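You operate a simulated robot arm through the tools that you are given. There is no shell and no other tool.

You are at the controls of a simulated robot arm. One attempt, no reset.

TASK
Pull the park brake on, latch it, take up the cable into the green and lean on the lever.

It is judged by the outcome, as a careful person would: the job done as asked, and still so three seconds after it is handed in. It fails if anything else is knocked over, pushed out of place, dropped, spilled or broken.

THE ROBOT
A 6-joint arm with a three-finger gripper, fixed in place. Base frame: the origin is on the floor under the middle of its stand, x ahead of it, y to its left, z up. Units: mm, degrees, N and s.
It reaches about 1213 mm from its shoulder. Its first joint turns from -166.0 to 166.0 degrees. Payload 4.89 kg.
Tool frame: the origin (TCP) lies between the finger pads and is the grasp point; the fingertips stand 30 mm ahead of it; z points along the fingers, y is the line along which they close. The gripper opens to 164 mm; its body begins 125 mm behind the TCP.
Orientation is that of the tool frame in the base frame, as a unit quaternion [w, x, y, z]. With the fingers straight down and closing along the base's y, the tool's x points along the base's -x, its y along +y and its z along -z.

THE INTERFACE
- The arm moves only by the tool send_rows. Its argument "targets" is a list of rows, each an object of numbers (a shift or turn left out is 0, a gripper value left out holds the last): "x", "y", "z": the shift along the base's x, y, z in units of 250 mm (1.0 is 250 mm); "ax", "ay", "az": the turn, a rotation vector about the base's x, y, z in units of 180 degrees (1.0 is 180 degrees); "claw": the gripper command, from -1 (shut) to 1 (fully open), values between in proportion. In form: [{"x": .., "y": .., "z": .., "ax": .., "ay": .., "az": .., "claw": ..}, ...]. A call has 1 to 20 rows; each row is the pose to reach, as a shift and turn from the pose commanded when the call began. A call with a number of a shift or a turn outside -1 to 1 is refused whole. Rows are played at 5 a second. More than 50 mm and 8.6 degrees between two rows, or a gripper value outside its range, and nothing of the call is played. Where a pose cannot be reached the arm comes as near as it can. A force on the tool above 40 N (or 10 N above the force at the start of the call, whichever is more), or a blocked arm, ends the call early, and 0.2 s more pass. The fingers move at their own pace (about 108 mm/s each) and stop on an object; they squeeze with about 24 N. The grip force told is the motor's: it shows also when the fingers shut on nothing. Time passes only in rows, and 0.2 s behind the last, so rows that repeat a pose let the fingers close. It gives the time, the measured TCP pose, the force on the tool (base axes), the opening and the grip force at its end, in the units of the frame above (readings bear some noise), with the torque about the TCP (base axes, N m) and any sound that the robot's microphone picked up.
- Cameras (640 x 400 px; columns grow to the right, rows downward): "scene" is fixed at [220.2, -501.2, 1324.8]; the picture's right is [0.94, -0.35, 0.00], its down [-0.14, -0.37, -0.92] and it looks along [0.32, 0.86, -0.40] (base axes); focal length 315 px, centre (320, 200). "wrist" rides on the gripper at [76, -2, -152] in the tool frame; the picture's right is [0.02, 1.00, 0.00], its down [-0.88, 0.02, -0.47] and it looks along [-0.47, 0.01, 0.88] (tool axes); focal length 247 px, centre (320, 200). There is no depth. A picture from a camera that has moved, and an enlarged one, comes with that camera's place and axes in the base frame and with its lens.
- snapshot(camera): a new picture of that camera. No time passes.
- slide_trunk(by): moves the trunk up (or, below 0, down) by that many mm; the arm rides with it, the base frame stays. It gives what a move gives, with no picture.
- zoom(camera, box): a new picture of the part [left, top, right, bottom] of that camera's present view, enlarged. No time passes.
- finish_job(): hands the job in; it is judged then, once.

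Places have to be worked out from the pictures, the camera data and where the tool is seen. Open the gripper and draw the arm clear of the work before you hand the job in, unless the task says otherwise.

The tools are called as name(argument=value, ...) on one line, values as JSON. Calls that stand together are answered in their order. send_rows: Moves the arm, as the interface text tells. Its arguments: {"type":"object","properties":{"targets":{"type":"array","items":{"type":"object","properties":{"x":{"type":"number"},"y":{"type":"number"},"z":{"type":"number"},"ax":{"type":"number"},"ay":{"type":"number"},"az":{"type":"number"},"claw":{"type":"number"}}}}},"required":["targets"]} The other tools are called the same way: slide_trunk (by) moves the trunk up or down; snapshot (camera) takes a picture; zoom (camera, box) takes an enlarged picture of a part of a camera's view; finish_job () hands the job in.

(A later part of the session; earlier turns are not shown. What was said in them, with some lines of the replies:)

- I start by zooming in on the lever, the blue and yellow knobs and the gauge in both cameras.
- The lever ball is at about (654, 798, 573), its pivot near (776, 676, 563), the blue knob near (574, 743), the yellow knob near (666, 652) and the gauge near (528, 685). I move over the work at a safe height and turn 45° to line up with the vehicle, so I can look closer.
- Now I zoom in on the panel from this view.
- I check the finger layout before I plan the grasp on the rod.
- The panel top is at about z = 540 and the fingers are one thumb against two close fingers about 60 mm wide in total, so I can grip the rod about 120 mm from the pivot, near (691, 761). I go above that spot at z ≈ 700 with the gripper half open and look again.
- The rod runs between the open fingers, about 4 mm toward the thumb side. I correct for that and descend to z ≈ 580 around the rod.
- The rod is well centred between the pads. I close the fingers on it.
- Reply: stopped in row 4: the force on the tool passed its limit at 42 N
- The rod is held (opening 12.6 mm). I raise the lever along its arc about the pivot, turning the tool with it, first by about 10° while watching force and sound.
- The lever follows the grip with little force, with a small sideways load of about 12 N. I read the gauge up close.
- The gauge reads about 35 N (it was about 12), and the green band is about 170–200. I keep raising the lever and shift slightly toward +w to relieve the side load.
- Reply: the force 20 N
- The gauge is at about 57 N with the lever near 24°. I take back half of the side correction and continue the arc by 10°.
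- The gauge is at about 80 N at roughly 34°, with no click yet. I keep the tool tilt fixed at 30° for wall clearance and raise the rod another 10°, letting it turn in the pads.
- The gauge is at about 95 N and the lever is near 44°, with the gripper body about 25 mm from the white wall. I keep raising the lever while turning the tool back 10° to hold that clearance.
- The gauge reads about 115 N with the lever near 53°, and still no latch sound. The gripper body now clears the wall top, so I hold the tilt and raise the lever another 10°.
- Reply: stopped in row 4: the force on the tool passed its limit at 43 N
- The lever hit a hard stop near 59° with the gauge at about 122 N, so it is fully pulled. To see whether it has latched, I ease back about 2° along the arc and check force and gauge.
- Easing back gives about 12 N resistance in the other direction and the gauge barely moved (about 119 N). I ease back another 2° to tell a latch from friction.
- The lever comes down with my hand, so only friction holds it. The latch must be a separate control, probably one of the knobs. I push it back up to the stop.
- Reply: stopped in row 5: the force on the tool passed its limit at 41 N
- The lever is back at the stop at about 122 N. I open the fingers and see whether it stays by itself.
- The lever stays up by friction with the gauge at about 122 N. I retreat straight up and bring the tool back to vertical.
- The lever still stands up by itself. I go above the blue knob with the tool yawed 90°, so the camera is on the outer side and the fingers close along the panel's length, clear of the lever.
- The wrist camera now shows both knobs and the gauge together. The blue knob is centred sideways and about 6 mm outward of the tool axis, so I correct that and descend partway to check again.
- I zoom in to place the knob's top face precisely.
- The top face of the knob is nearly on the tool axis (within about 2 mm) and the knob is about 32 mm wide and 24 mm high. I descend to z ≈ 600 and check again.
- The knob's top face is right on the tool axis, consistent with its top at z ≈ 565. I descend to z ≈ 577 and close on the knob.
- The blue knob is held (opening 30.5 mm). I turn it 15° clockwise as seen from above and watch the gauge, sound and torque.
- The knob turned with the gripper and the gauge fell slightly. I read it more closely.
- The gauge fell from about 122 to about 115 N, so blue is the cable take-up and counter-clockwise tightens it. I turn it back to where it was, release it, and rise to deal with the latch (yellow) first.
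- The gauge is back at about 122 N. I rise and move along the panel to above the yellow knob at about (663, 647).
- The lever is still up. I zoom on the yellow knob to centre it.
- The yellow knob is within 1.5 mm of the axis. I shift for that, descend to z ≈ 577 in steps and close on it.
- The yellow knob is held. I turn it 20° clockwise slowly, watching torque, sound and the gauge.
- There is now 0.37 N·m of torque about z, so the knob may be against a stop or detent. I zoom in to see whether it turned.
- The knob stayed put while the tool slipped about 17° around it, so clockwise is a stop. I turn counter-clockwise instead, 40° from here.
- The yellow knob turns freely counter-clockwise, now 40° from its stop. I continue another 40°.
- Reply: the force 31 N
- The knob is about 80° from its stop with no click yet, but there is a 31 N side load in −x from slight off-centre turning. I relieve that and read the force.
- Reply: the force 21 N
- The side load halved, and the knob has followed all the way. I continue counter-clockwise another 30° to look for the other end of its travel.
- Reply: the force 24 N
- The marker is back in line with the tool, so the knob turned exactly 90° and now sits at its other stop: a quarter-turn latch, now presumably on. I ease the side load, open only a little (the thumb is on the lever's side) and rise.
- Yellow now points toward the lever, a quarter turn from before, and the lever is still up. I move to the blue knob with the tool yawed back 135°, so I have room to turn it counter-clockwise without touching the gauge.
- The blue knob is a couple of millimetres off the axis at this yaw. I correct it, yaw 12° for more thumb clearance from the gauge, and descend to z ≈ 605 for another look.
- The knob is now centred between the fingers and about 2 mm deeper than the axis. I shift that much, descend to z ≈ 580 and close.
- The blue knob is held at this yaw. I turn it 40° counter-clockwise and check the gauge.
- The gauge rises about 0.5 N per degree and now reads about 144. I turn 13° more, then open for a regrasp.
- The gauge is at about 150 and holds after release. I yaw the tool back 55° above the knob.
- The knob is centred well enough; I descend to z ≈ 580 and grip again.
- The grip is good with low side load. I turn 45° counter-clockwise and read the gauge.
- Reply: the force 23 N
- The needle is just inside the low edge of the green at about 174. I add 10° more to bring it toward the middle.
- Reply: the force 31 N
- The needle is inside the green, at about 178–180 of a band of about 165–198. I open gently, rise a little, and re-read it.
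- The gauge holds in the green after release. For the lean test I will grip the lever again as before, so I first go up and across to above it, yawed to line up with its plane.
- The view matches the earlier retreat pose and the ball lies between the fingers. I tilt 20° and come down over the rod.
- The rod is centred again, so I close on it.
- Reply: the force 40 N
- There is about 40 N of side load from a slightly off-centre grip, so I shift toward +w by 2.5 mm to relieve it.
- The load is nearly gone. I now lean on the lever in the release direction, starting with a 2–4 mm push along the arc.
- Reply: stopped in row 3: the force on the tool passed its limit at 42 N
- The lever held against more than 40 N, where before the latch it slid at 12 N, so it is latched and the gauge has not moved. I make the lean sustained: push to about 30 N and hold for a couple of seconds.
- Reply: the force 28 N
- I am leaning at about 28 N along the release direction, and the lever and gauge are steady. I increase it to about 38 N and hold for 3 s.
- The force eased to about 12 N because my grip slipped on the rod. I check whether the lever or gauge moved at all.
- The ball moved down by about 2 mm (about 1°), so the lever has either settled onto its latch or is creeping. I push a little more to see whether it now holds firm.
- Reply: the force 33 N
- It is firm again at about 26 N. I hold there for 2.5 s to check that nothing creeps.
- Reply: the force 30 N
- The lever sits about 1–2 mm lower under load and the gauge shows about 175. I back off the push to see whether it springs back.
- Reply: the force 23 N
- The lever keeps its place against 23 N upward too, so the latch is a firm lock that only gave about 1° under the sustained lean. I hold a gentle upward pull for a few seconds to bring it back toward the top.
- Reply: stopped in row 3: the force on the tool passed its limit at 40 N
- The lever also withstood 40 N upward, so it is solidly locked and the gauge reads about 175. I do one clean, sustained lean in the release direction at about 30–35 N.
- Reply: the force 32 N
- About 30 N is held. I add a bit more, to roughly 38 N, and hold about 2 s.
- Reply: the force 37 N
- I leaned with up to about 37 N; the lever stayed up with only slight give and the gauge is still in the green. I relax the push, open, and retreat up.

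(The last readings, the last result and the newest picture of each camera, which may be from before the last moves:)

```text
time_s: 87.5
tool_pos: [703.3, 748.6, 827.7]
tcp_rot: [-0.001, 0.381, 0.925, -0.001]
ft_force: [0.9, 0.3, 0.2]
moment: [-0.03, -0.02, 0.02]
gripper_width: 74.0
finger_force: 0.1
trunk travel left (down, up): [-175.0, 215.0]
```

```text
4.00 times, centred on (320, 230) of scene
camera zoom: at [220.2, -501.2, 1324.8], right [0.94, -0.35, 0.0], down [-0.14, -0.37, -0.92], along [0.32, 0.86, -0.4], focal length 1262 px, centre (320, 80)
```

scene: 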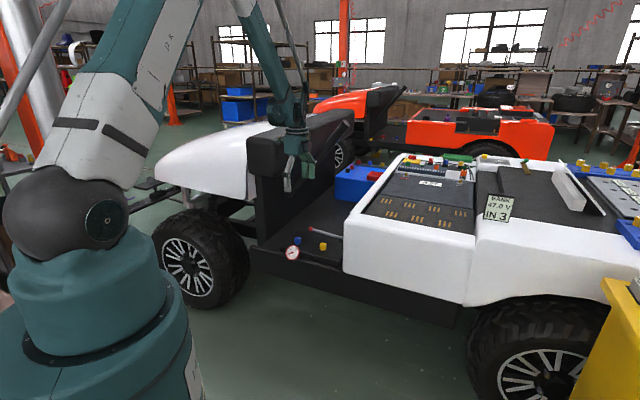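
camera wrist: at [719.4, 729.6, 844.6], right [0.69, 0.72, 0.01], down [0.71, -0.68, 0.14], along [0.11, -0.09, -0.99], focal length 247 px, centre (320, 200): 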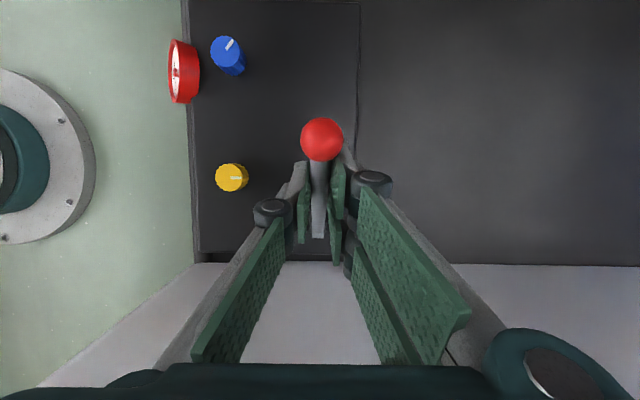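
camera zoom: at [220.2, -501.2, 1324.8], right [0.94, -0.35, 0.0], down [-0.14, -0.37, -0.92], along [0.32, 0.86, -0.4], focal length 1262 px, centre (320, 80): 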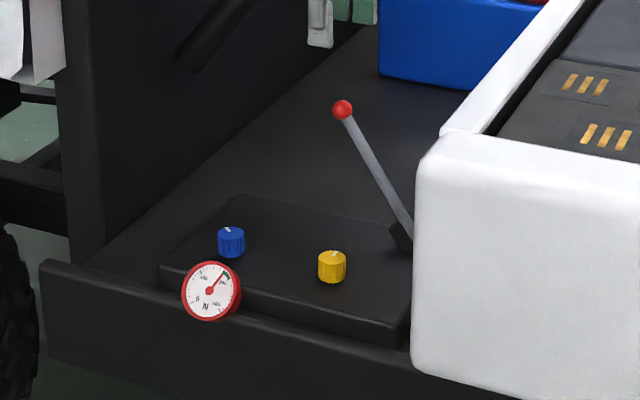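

The lever stands latched, but the needle is now near the low end of the green (about 170) after the lean. I go back to the blue knob to bring the tension to mid-green.

send_rows(targets=[{"x": -0.05, "az": 0.03, "claw": -0.5}, {"x": -0.1, "y": -0.005, "az": 0.06}, {"x": -0.15, "y": -0.01, "az": 0.09}, {"x": -0.2, "y": -0.015, "az": 0.12}, {"x": -0.25, "y": -0.02, "az": 0.15}, {"x": -0.3, "y": -0.025, "az": 0.18}, {"x": -0.35, "y": -0.03, "az": 0.21}, {"x": -0.4, "y": -0.035, "az": 0.24}, {"x": -0.45, "y": -0.04, "az": 0.27}, {"x": -0.5, "y": -0.04, "az": 0.31, "z": -0.05}, {"x": -0.53, "y": -0.04, "az": 0.35, "z": -0.18}, {"x": -0.53, "y": -0.04, "az": 0.361, "z": -0.34}, {"x": -0.53, "y": -0.04, "az": 0.361, "z": -0.5}, {"x": -0.53, "y": -0.04, "az": 0.361, "z": -0.66}, {"x": -0.53, "y": -0.04, "az": 0.361, "z": -0.8}, {"x": -0.53, "y": -0.04, "az": 0.361, "z": -0.867}, {"x": -0.53, "y": -0.04, "az": 0.361, "z": -0.867}])

zoom(camera="wrist", box=[230, 50, 410, 250])

zoom(camera="wrist", box=[240, 40, 340, 130])

```text
time_s: 91.1
tool_pos: [570.8, 737.8, 611.6]
tcp_rot: [0.0, -0.176, 0.984, -0.001]
ft_force: [0.0, 0.8, -1.2]
moment: [0.01, -0.04, 0.03]
gripper_width: 41.2
finger_force: 0.1
trunk travel left (down, up): [-175.0, 215.0]
```

```text
2.00 times, centred on (320, 150) of wrist
camera zoom: at [499.9, 711.0, 763.3], right [-0.36, 0.93, 0.0], down [0.82, 0.32, 0.47], along [0.44, 0.17, -0.88], focal length 494 px, centre (320, 300)
```

zoom: 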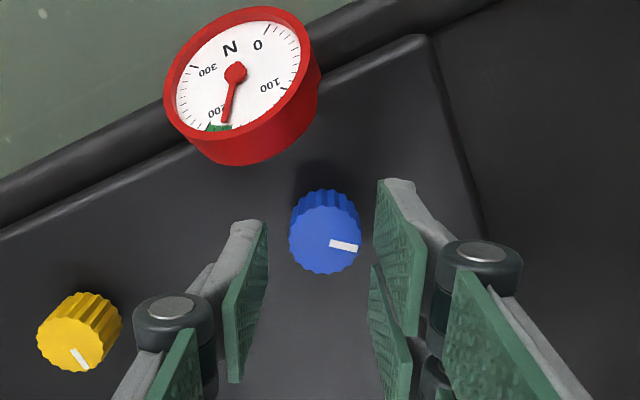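

```text
4.44 times, centred on (290, 85) of wrist
camera zoom: at [499.9, 711.0, 763.3], right [-0.36, 0.93, 0.0], down [0.82, 0.32, 0.47], along [0.44, 0.17, -0.88], focal length 1098 px, centre (453, 711)
```

zoom: 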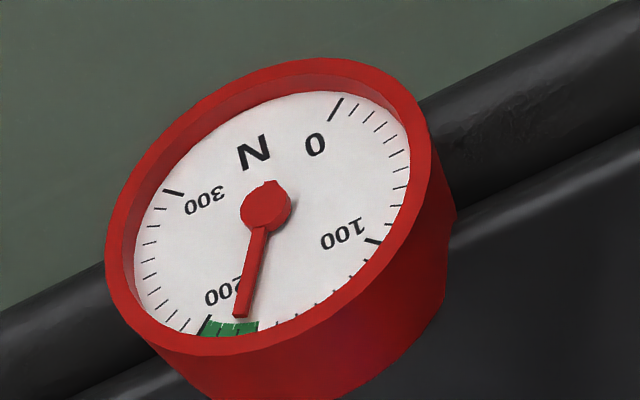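

From here the needle sits about a quarter into the green (about 173). I centre on the knob, descend, grip, and turn about 20° counter-clockwise.

send_rows(targets=[{"x": -0.0025, "y": 0.0068, "z": -0.06}, {"x": -0.0025, "y": 0.0068, "z": -0.124}, {"x": -0.0025, "y": 0.0068, "z": -0.124}, {"x": -0.0025, "y": 0.0068, "z": -0.124, "claw": -0.8}, {"x": -0.0025, "y": 0.0068, "z": -0.124, "claw": -0.8}, {"x": -0.0025, "y": 0.0068, "z": -0.124, "claw": -0.8}])

```text
time_s: 92.5
tool_pos: [570.2, 739.8, 579.9]
tcp_rot: [-0.001, -0.176, 0.984, -0.002]
ft_force: [-2.5, -2.5, -1.7]
moment: [-0.02, -0.04, 0.01]
gripper_width: 30.7
finger_force: 45.1
trunk travel left (down, up): [-175.0, 215.0]
```

The grip is good with almost no side load, so I turn 20° counter-clockwise.

send_rows(targets=[{"az": 0.028}, {"az": 0.056}, {"az": 0.083}, {"az": 0.111}, {"az": 0.111}])

zoom(camera="wrist", box=[240, 40, 340, 130])

zoom(camera="scene", box=[283, 243, 303, 263])

```text
time_s: 93.7
tool_pos: [569.3, 739.9, 580.1]
tcp_rot: [-0.002, -0.343, 0.939, -0.001]
ft_force: [-24.6, -17.1, -13.4]
moment: [-0.65, 0.79, 0.0]
gripper_width: 30.6
finger_force: 44.5
trunk travel left (down, up): [-175.0, 215.0]
```

```text
4.44 times, centred on (290, 85) of wrist
camera zoom: at [513.2, 690.6, 733.0], right [-0.66, 0.75, 0.0], down [0.66, 0.58, 0.47], along [0.35, 0.31, -0.88], focal length 1098 px, centre (453, 711)
```

zoom: 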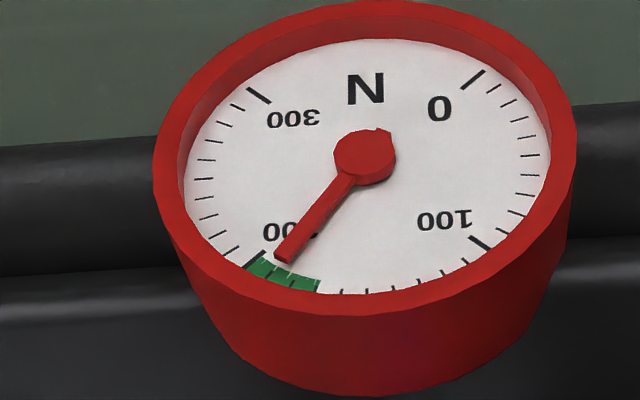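

```text
16.00 times, centred on (293, 253) of scene
camera zoom: at [220.2, -501.2, 1324.8], right [0.94, -0.35, 0.0], down [-0.14, -0.37, -0.92], along [0.32, 0.86, -0.4], focal length 5047 px, centre (752, -648)
```

zoom: 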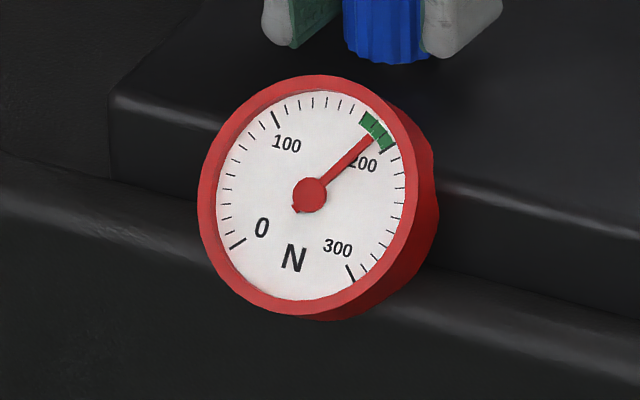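

The needle is now at the middle of the green (about 183) in both views. I ease the side load, open, and rise straight up.

send_rows(targets=[{"x": -0.004, "y": -0.003}, {"x": -0.004, "y": -0.003}, {"x": -0.004, "y": -0.003, "claw": -0.6}, {"x": -0.004, "y": -0.003, "claw": -0.5}, {"x": -0.004, "y": -0.003, "claw": -0.5}, {"x": -0.004, "y": -0.003, "z": 0.06}, {"x": -0.004, "y": -0.003, "z": 0.16}, {"x": -0.004, "y": -0.003, "z": 0.3}, {"x": -0.004, "y": -0.003, "z": 0.45}, {"x": -0.004, "y": -0.003, "z": 0.6}, {"x": -0.004, "y": -0.003, "z": 0.6}])

zoom(camera="scene", box=[283, 243, 303, 263])

snapshot(camera="wrist")

```text
time_s: 96.1
tool_pos: [570.6, 738.1, 732.7]
tcp_rot: [-0.001, -0.342, 0.94, -0.001]
ft_force: [-0.9, 0.4, -0.4]
moment: [0.03, 0.01, -0.04]
gripper_width: 40.9
finger_force: 0.0
trunk travel left (down, up): [-175.0, 215.0]
```

```text
16.00 times, centred on (293, 253) of scene
camera zoom: at [220.2, -501.2, 1324.8], right [0.94, -0.35, 0.0], down [-0.14, -0.37, -0.92], along [0.32, 0.86, -0.4], focal length 5047 px, centre (752, -648)
```

zoom: 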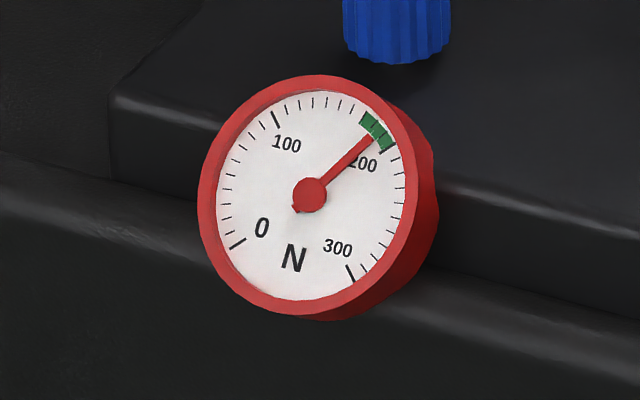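

```text
taken
camera wrist: at [514.2, 689.7, 884.9], right [-0.66, 0.75, 0.0], down [0.66, 0.58, 0.47], along [0.35, 0.31, -0.88], focal length 247 px, centre (320, 200)
```

wrist: 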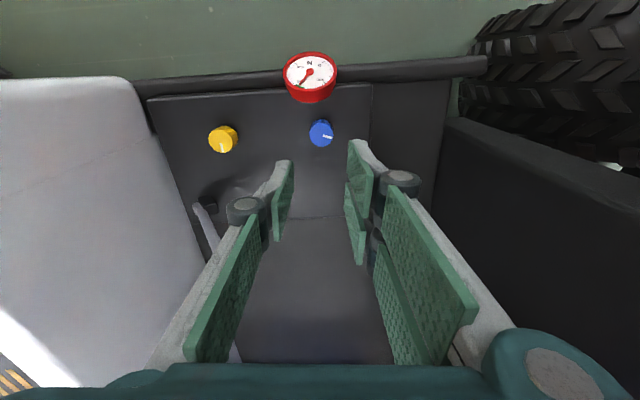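

The gauge stays mid-green after release, the yellow latch mark is unchanged and the lever is up. As a last check I will lean near the end of the lever with the backs of closed fingers (positive contact, no slip), so I move up and over to its pivot side.

send_rows(targets=[{"z": 0.16, "claw": -1}, {"z": 0.32}, {"z": 0.47}, {"x": 0.1, "y": -0.03, "z": 0.47, "az": 0.01}, {"x": 0.22, "y": -0.065, "z": 0.47, "az": 0.02}, {"x": 0.34, "y": -0.1, "z": 0.47, "az": 0.028}, {"x": 0.46, "y": -0.135, "z": 0.47, "az": 0.028}, {"x": 0.58, "y": -0.17, "z": 0.47, "az": 0.028}, {"x": 0.69, "y": -0.2, "z": 0.47, "az": 0.028}, {"x": 0.784, "y": -0.226, "z": 0.47, "az": 0.028}, {"x": 0.784, "y": -0.226, "z": 0.34, "az": 0.028}, {"x": 0.784, "y": -0.226, "z": 0.2, "az": 0.028}, {"x": 0.784, "y": -0.226, "z": 0.1, "az": 0.028}, {"x": 0.784, "y": -0.226, "z": 0.1, "az": 0.028}])

snapshot(camera="wrist")

zoom(camera="scene", box=[290, 150, 390, 260])

```text
time_s: 99.1
tool_pos: [763.3, 682.2, 756.1]
tcp_rot: [0.0, -0.384, 0.923, -0.001]
ft_force: [0.1, 0.4, -0.1]
moment: [0.0, 0.02, 0.01]
gripper_width: 0.0
finger_force: 24.1
trunk travel left (down, up): [-175.0, 215.0]
```

```text
taken
camera wrist: at [711.9, 628.3, 908.3], right [-0.72, 0.69, 0.0], down [0.61, 0.64, 0.47], along [0.33, 0.34, -0.88], focal length 247 px, centre (320, 200)
```

wrist: 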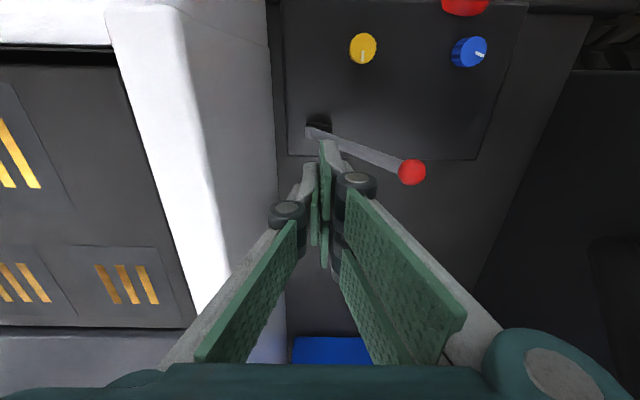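

```text
3.64 times, centred on (340, 205) of scene
camera zoom: at [220.2, -501.2, 1324.8], right [0.94, -0.35, 0.0], down [-0.14, -0.37, -0.92], along [0.32, 0.86, -0.4], focal length 1147 px, centre (247, 182)
```

zoom: 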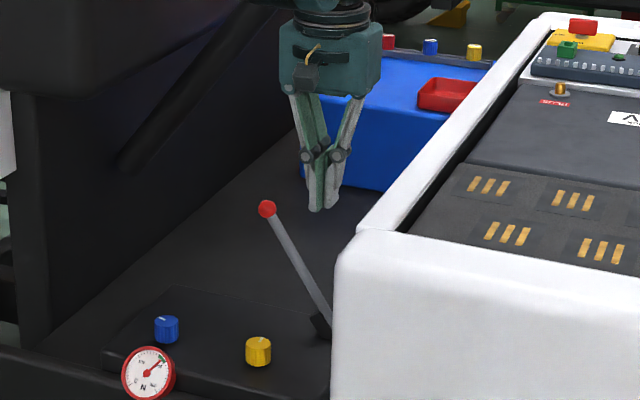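

The closed fingers are on the pivot side of the lever. I lower the tips to about z = 692, just below the ball, and approach the rod.

send_rows(targets=[{"x": 0.014, "y": 0.014, "z": -0.07}, {"x": 0.014, "y": 0.014, "z": -0.136}, {"x": -0.0143, "y": 0.0423, "z": -0.136}, {"x": -0.0426, "y": 0.0706, "z": -0.136}, {"x": -0.0709, "y": 0.0989, "z": -0.136}, {"x": -0.0709, "y": 0.0989, "z": -0.136}])

snapshot(camera="wrist")

zoom(camera="scene", box=[305, 170, 355, 230])

```text
time_s: 100.5
tool_pos: [747.9, 707.5, 722.7]
tcp_rot: [0.0, -0.384, 0.923, -0.001]
ft_force: [-0.2, 0.7, -0.8]
moment: [0.03, 0.01, 0.0]
gripper_width: 0.2
finger_force: 24.0
trunk travel left (down, up): [-175.0, 215.0]
```

```text
taken
camera wrist: at [695.4, 653.5, 875.1], right [-0.72, 0.69, 0.0], down [0.61, 0.64, 0.47], along [0.33, 0.34, -0.88], focal length 247 px, centre (320, 200)
```

wrist: 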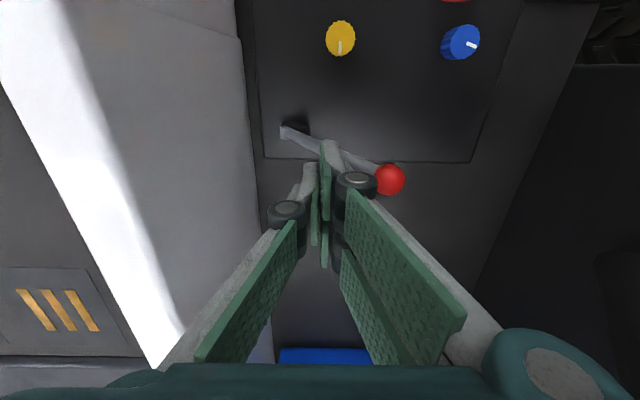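

```text
6.67 times, centred on (330, 200) of scene
camera zoom: at [220.2, -501.2, 1324.8], right [0.94, -0.35, 0.0], down [-0.14, -0.37, -0.92], along [0.32, 0.86, -0.4], focal length 2103 px, centre (253, 200)
```

zoom: 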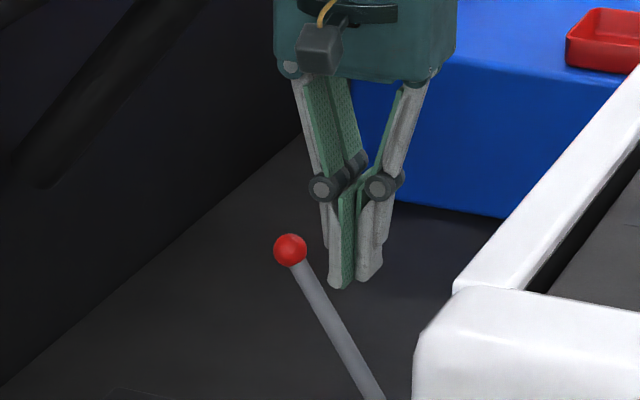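

The tips are level with the ball's lower half with about 25 mm to go. I approach in small steps until contact.

send_rows(targets=[{"x": -0.0141, "y": 0.0141, "z": -0.01}, {"x": -0.0283, "y": 0.0283, "z": -0.02}, {"x": -0.0368, "y": 0.0368, "z": -0.02}, {"x": -0.0424, "y": 0.0424, "z": -0.02}, {"x": -0.0481, "y": 0.0481, "z": -0.02}, {"x": -0.0537, "y": 0.0537, "z": -0.02}, {"x": -0.0566, "y": 0.0566, "z": -0.02}, {"x": -0.0566, "y": 0.0566, "z": -0.02}])

zoom(camera="scene", box=[305, 170, 355, 230])

```text
time_s: 102.3
tool_pos: [733.5, 722.5, 716.9]
tcp_rot: [0.0, -0.384, 0.923, -0.001]
ft_force: [-0.3, -0.2, -0.1]
moment: [0.02, 0.02, 0.01]
gripper_width: 0.0
finger_force: 23.6
trunk travel left (down, up): [-175.0, 215.0]
```

```text
6.67 times, centred on (330, 200) of scene
camera zoom: at [220.2, -501.2, 1324.8], right [0.94, -0.35, 0.0], down [-0.14, -0.37, -0.92], along [0.32, 0.86, -0.4], focal length 2103 px, centre (253, 200)
```

zoom: 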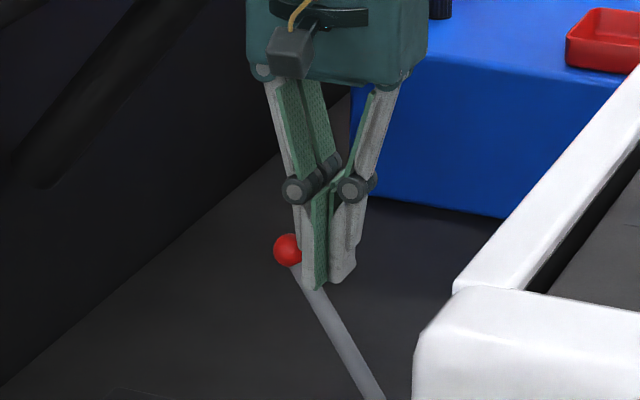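

No contact yet but nearly touching. I creep in 1 mm steps along the release direction; the force limit will stop me.

send_rows(targets=[{"x": -0.0047, "y": 0.0047, "z": -0.0044}, {"x": -0.0071, "y": 0.0071, "z": -0.0066}, {"x": -0.0094, "y": 0.0094, "z": -0.0088}, {"x": -0.0118, "y": 0.0118, "z": -0.011}, {"x": -0.0142, "y": 0.0142, "z": -0.0132}, {"x": -0.0165, "y": 0.0165, "z": -0.0154}])

zoom(camera="scene", box=[305, 170, 355, 230])

```text
time_s: 103.7
tool_pos: [730.8, 725.1, 714.2]
tcp_rot: [0.0, -0.384, 0.924, -0.001]
ft_force: [14.2, -12.4, 18.6]
moment: [-0.19, -0.14, 0.04]
gripper_width: 0.0
finger_force: 24.5
trunk travel left (down, up): [-175.0, 215.0]
```

```text
6.67 times, centred on (330, 200) of scene
camera zoom: at [220.2, -501.2, 1324.8], right [0.94, -0.35, 0.0], down [-0.14, -0.37, -0.92], along [0.32, 0.86, -0.4], focal length 2103 px, centre (253, 200)
```

zoom: 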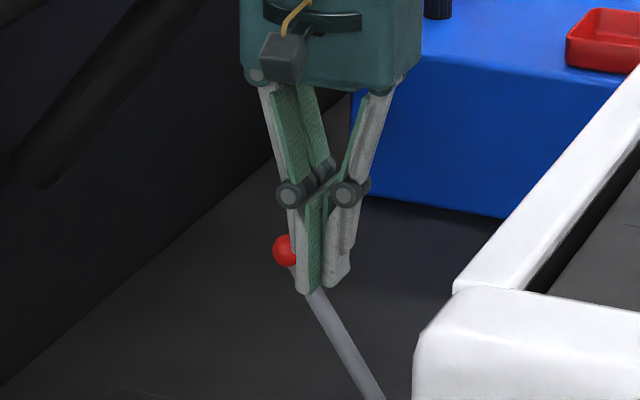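

I am in contact, leaning at about 26 N squarely on the rod below the ball. I add about 1 mm and hold for just over a second.

send_rows(targets=[{"x": -0.0012, "y": 0.0012, "z": -0.0011}, {"x": -0.0024, "y": 0.0024, "z": -0.002}, {"x": -0.0026, "y": 0.0026, "z": -0.0022}, {"x": -0.0026, "y": 0.0026, "z": -0.0022}, {"x": -0.0026, "y": 0.0026, "z": -0.0022}, {"x": -0.0026, "y": 0.0026, "z": -0.0022}])

zoom(camera="scene", box=[283, 243, 303, 263])

zoom(camera="scene", box=[305, 170, 355, 230])

```text
time_s: 105.1
tool_pos: [729.1, 726.2, 712.8]
tcp_rot: [-0.001, -0.385, 0.923, -0.002]
ft_force: [7.0, -24.6, 8.3]
moment: [-0.51, -0.06, 0.23]
gripper_width: 0.1
finger_force: 24.2
trunk travel left (down, up): [-175.0, 215.0]
```

```text
16.00 times, centred on (293, 253) of scene
camera zoom: at [220.2, -501.2, 1324.8], right [0.94, -0.35, 0.0], down [-0.14, -0.37, -0.92], along [0.32, 0.86, -0.4], focal length 5047 px, centre (752, -648)
```

zoom: 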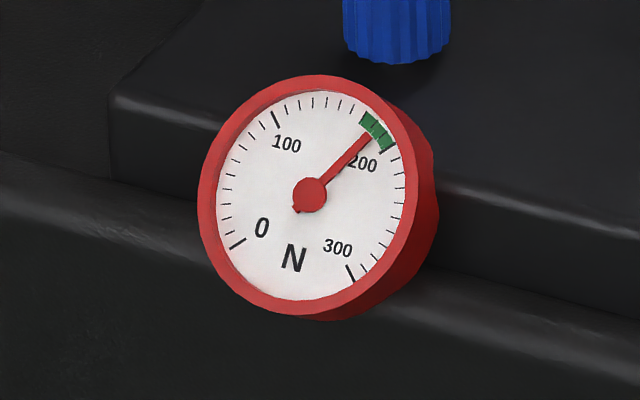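

```text
6.67 times, centred on (330, 200) of scene
camera zoom: at [220.2, -501.2, 1324.8], right [0.94, -0.35, 0.0], down [-0.14, -0.37, -0.92], along [0.32, 0.86, -0.4], focal length 2103 px, centre (253, 200)
```

zoom: 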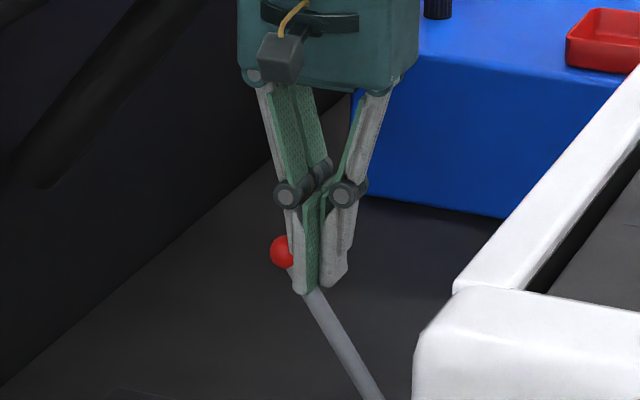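

The lever held firm under the lean and the gauge remains mid-green. I back off away from the lever, then rise clear and open the gripper.

send_rows(targets=[{"x": 0.014, "y": -0.014, "z": 0.01}, {"x": 0.04, "y": -0.04, "z": 0.03}, {"x": 0.07, "y": -0.07, "z": 0.08}, {"x": 0.07, "y": -0.07, "z": 0.22}, {"x": 0.07, "y": -0.07, "z": 0.38}, {"x": 0.07, "y": -0.07, "z": 0.54}, {"x": 0.07, "y": -0.07, "z": 0.7}, {"x": 0.04, "y": -0.1, "z": 0.82, "claw": 0.2}, {"x": -0.06, "y": -0.17, "z": 0.88}, {"x": -0.18, "y": -0.25, "z": 0.9}, {"x": -0.3, "y": -0.33, "z": 0.92}, {"x": -0.42, "y": -0.41, "z": 0.94}, {"x": -0.54, "y": -0.49, "z": 0.94}, {"x": -0.66, "y": -0.57, "z": 0.94}, {"x": -0.78, "y": -0.65, "z": 0.94, "claw": 0.6}, {"x": -0.9, "y": -0.72, "z": 0.94}, {"x": -0.98, "y": -0.78, "z": 0.94, "claw": 1}, {"x": -0.98, "y": -0.78, "z": 0.94, "claw": 1}])

snapshot(camera="scene")

zoom(camera="scene", box=[283, 243, 303, 263])

zoom(camera="scene", box=[260, 180, 380, 280])

```text
time_s: 108.9
tool_pos: [483.7, 533.9, 947.8]
tcp_rot: [0.0, -0.384, 0.923, -0.001]
ft_force: [-1.0, -0.5, -0.3]
moment: [0.02, -0.02, 0.01]
gripper_width: 163.9
finger_force: 0.0
trunk travel left (down, up): [-175.0, 215.0]
```

```text
taken
```

scene: 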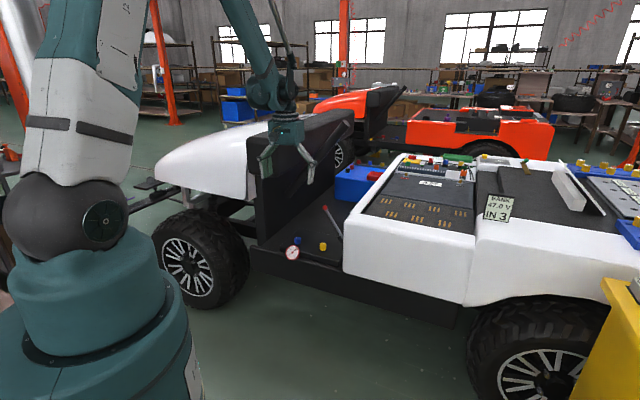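

```text
16.00 times, centred on (293, 253) of scene
camera zoom: at [220.2, -501.2, 1324.8], right [0.94, -0.35, 0.0], down [-0.14, -0.37, -0.92], along [0.32, 0.86, -0.4], focal length 5047 px, centre (752, -648)
```

zoom: 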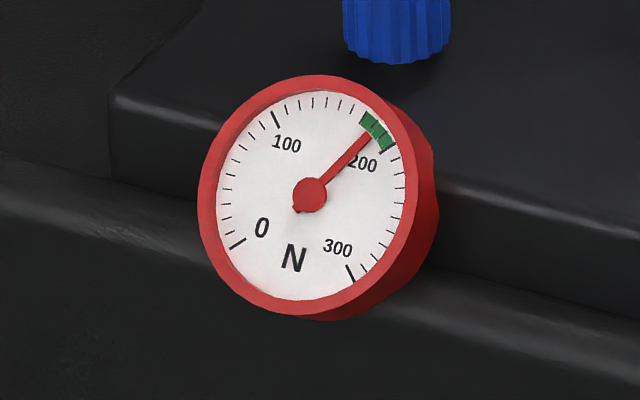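

```text
4.00 times, centred on (320, 230) of scene
camera zoom: at [220.2, -501.2, 1324.8], right [0.94, -0.35, 0.0], down [-0.14, -0.37, -0.92], along [0.32, 0.86, -0.4], focal length 1262 px, centre (320, 80)
```

zoom: 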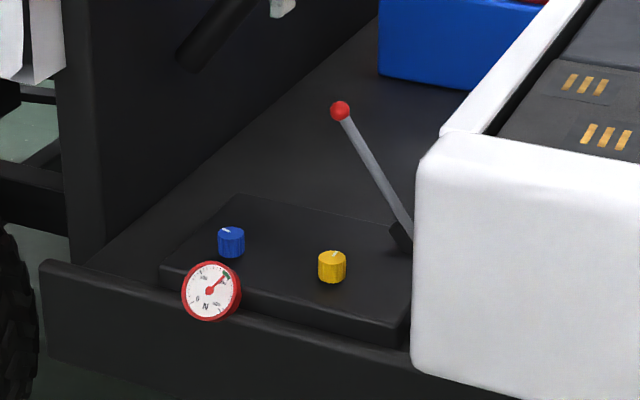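

The arm is clear, the gripper open, the lever up and latched, and the gauge mid-green. I wait about 3 s to confirm that nothing drifts.

send_rows(targets=[{}, {}, {}, {}, {}, {}, {}, {}, {}, {}, {}, {}, {}, {}, {}])

zoom(camera="scene", box=[283, 243, 303, 263])

zoom(camera="scene", box=[260, 180, 380, 280])

```text
time_s: 112.1
tool_pos: [484.2, 533.5, 947.9]
tcp_rot: [0.0, -0.385, 0.923, -0.001]
ft_force: [0.0, 0.0, 0.0]
moment: [-0.02, 0.04, 0.02]
gripper_width: 163.8
finger_force: 0.0
trunk travel left (down, up): [-175.0, 215.0]
```

```text
16.00 times, centred on (293, 253) of scene
camera zoom: at [220.2, -501.2, 1324.8], right [0.94, -0.35, 0.0], down [-0.14, -0.37, -0.92], along [0.32, 0.86, -0.4], focal length 5047 px, centre (752, -648)
```

zoom: 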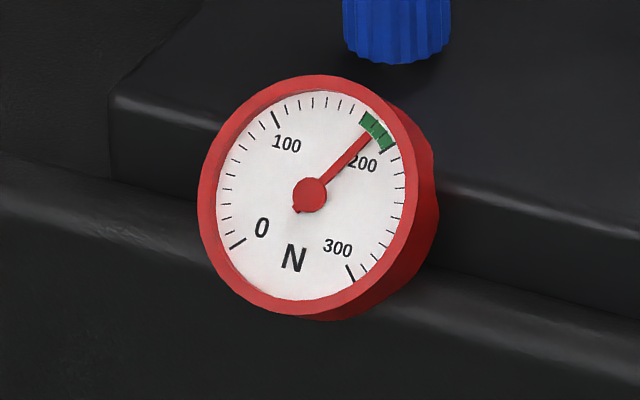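

```text
4.00 times, centred on (320, 230) of scene
camera zoom: at [220.2, -501.2, 1324.8], right [0.94, -0.35, 0.0], down [-0.14, -0.37, -0.92], along [0.32, 0.86, -0.4], focal length 1262 px, centre (320, 80)
```

zoom: 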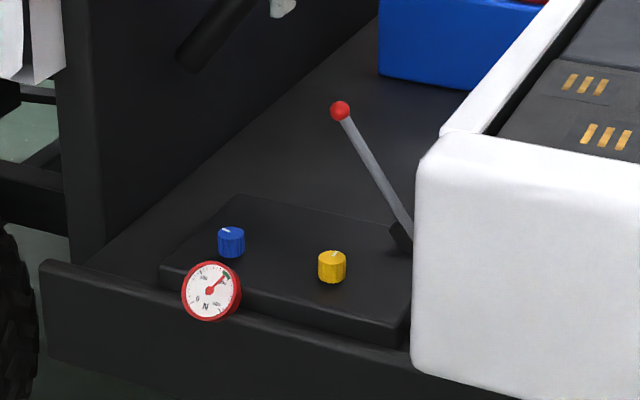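

Nothing has drifted over 3 s: the lever is up and latched, the needle is mid-green, the gripper is open and the arm is clear. I hand the job in.

finish_job()

```text
The job is handed in.
```

I pulled the park brake on and latched it. I also took the cable up into the green, leaned on the lever and handed the job in. In a 3 s wait just before hand-in, the lever and gauge did not move.

- **Lever:** It was pulled all the way to its stop, about 55° up from rest.
- **Latch:** The yellow knob is the latch. It turned 90° counter-clockwise to its end stop. Before it was on, the lever slid at about 12 N; afterwards it held.
- **Cable:** The blue knob is the take-up, tightened counter-clockwise. The gauge reads about 182 N, near the middle of the green band (roughly 165–198 N).
- **Lean:** I pushed the lever in the release direction, holding roughly 25–37 N with a brief peak of about 42 N. The lever stayed up but gave about 2°, and the reading fell to about 173 N. I took the cable up again and leaned once more; the reading stayed mid-green.

Because of that give, the lever now sits about 2° below its top stop. The gripper is open, the arm is clear of the work, and I saw nothing else knocked or moved.
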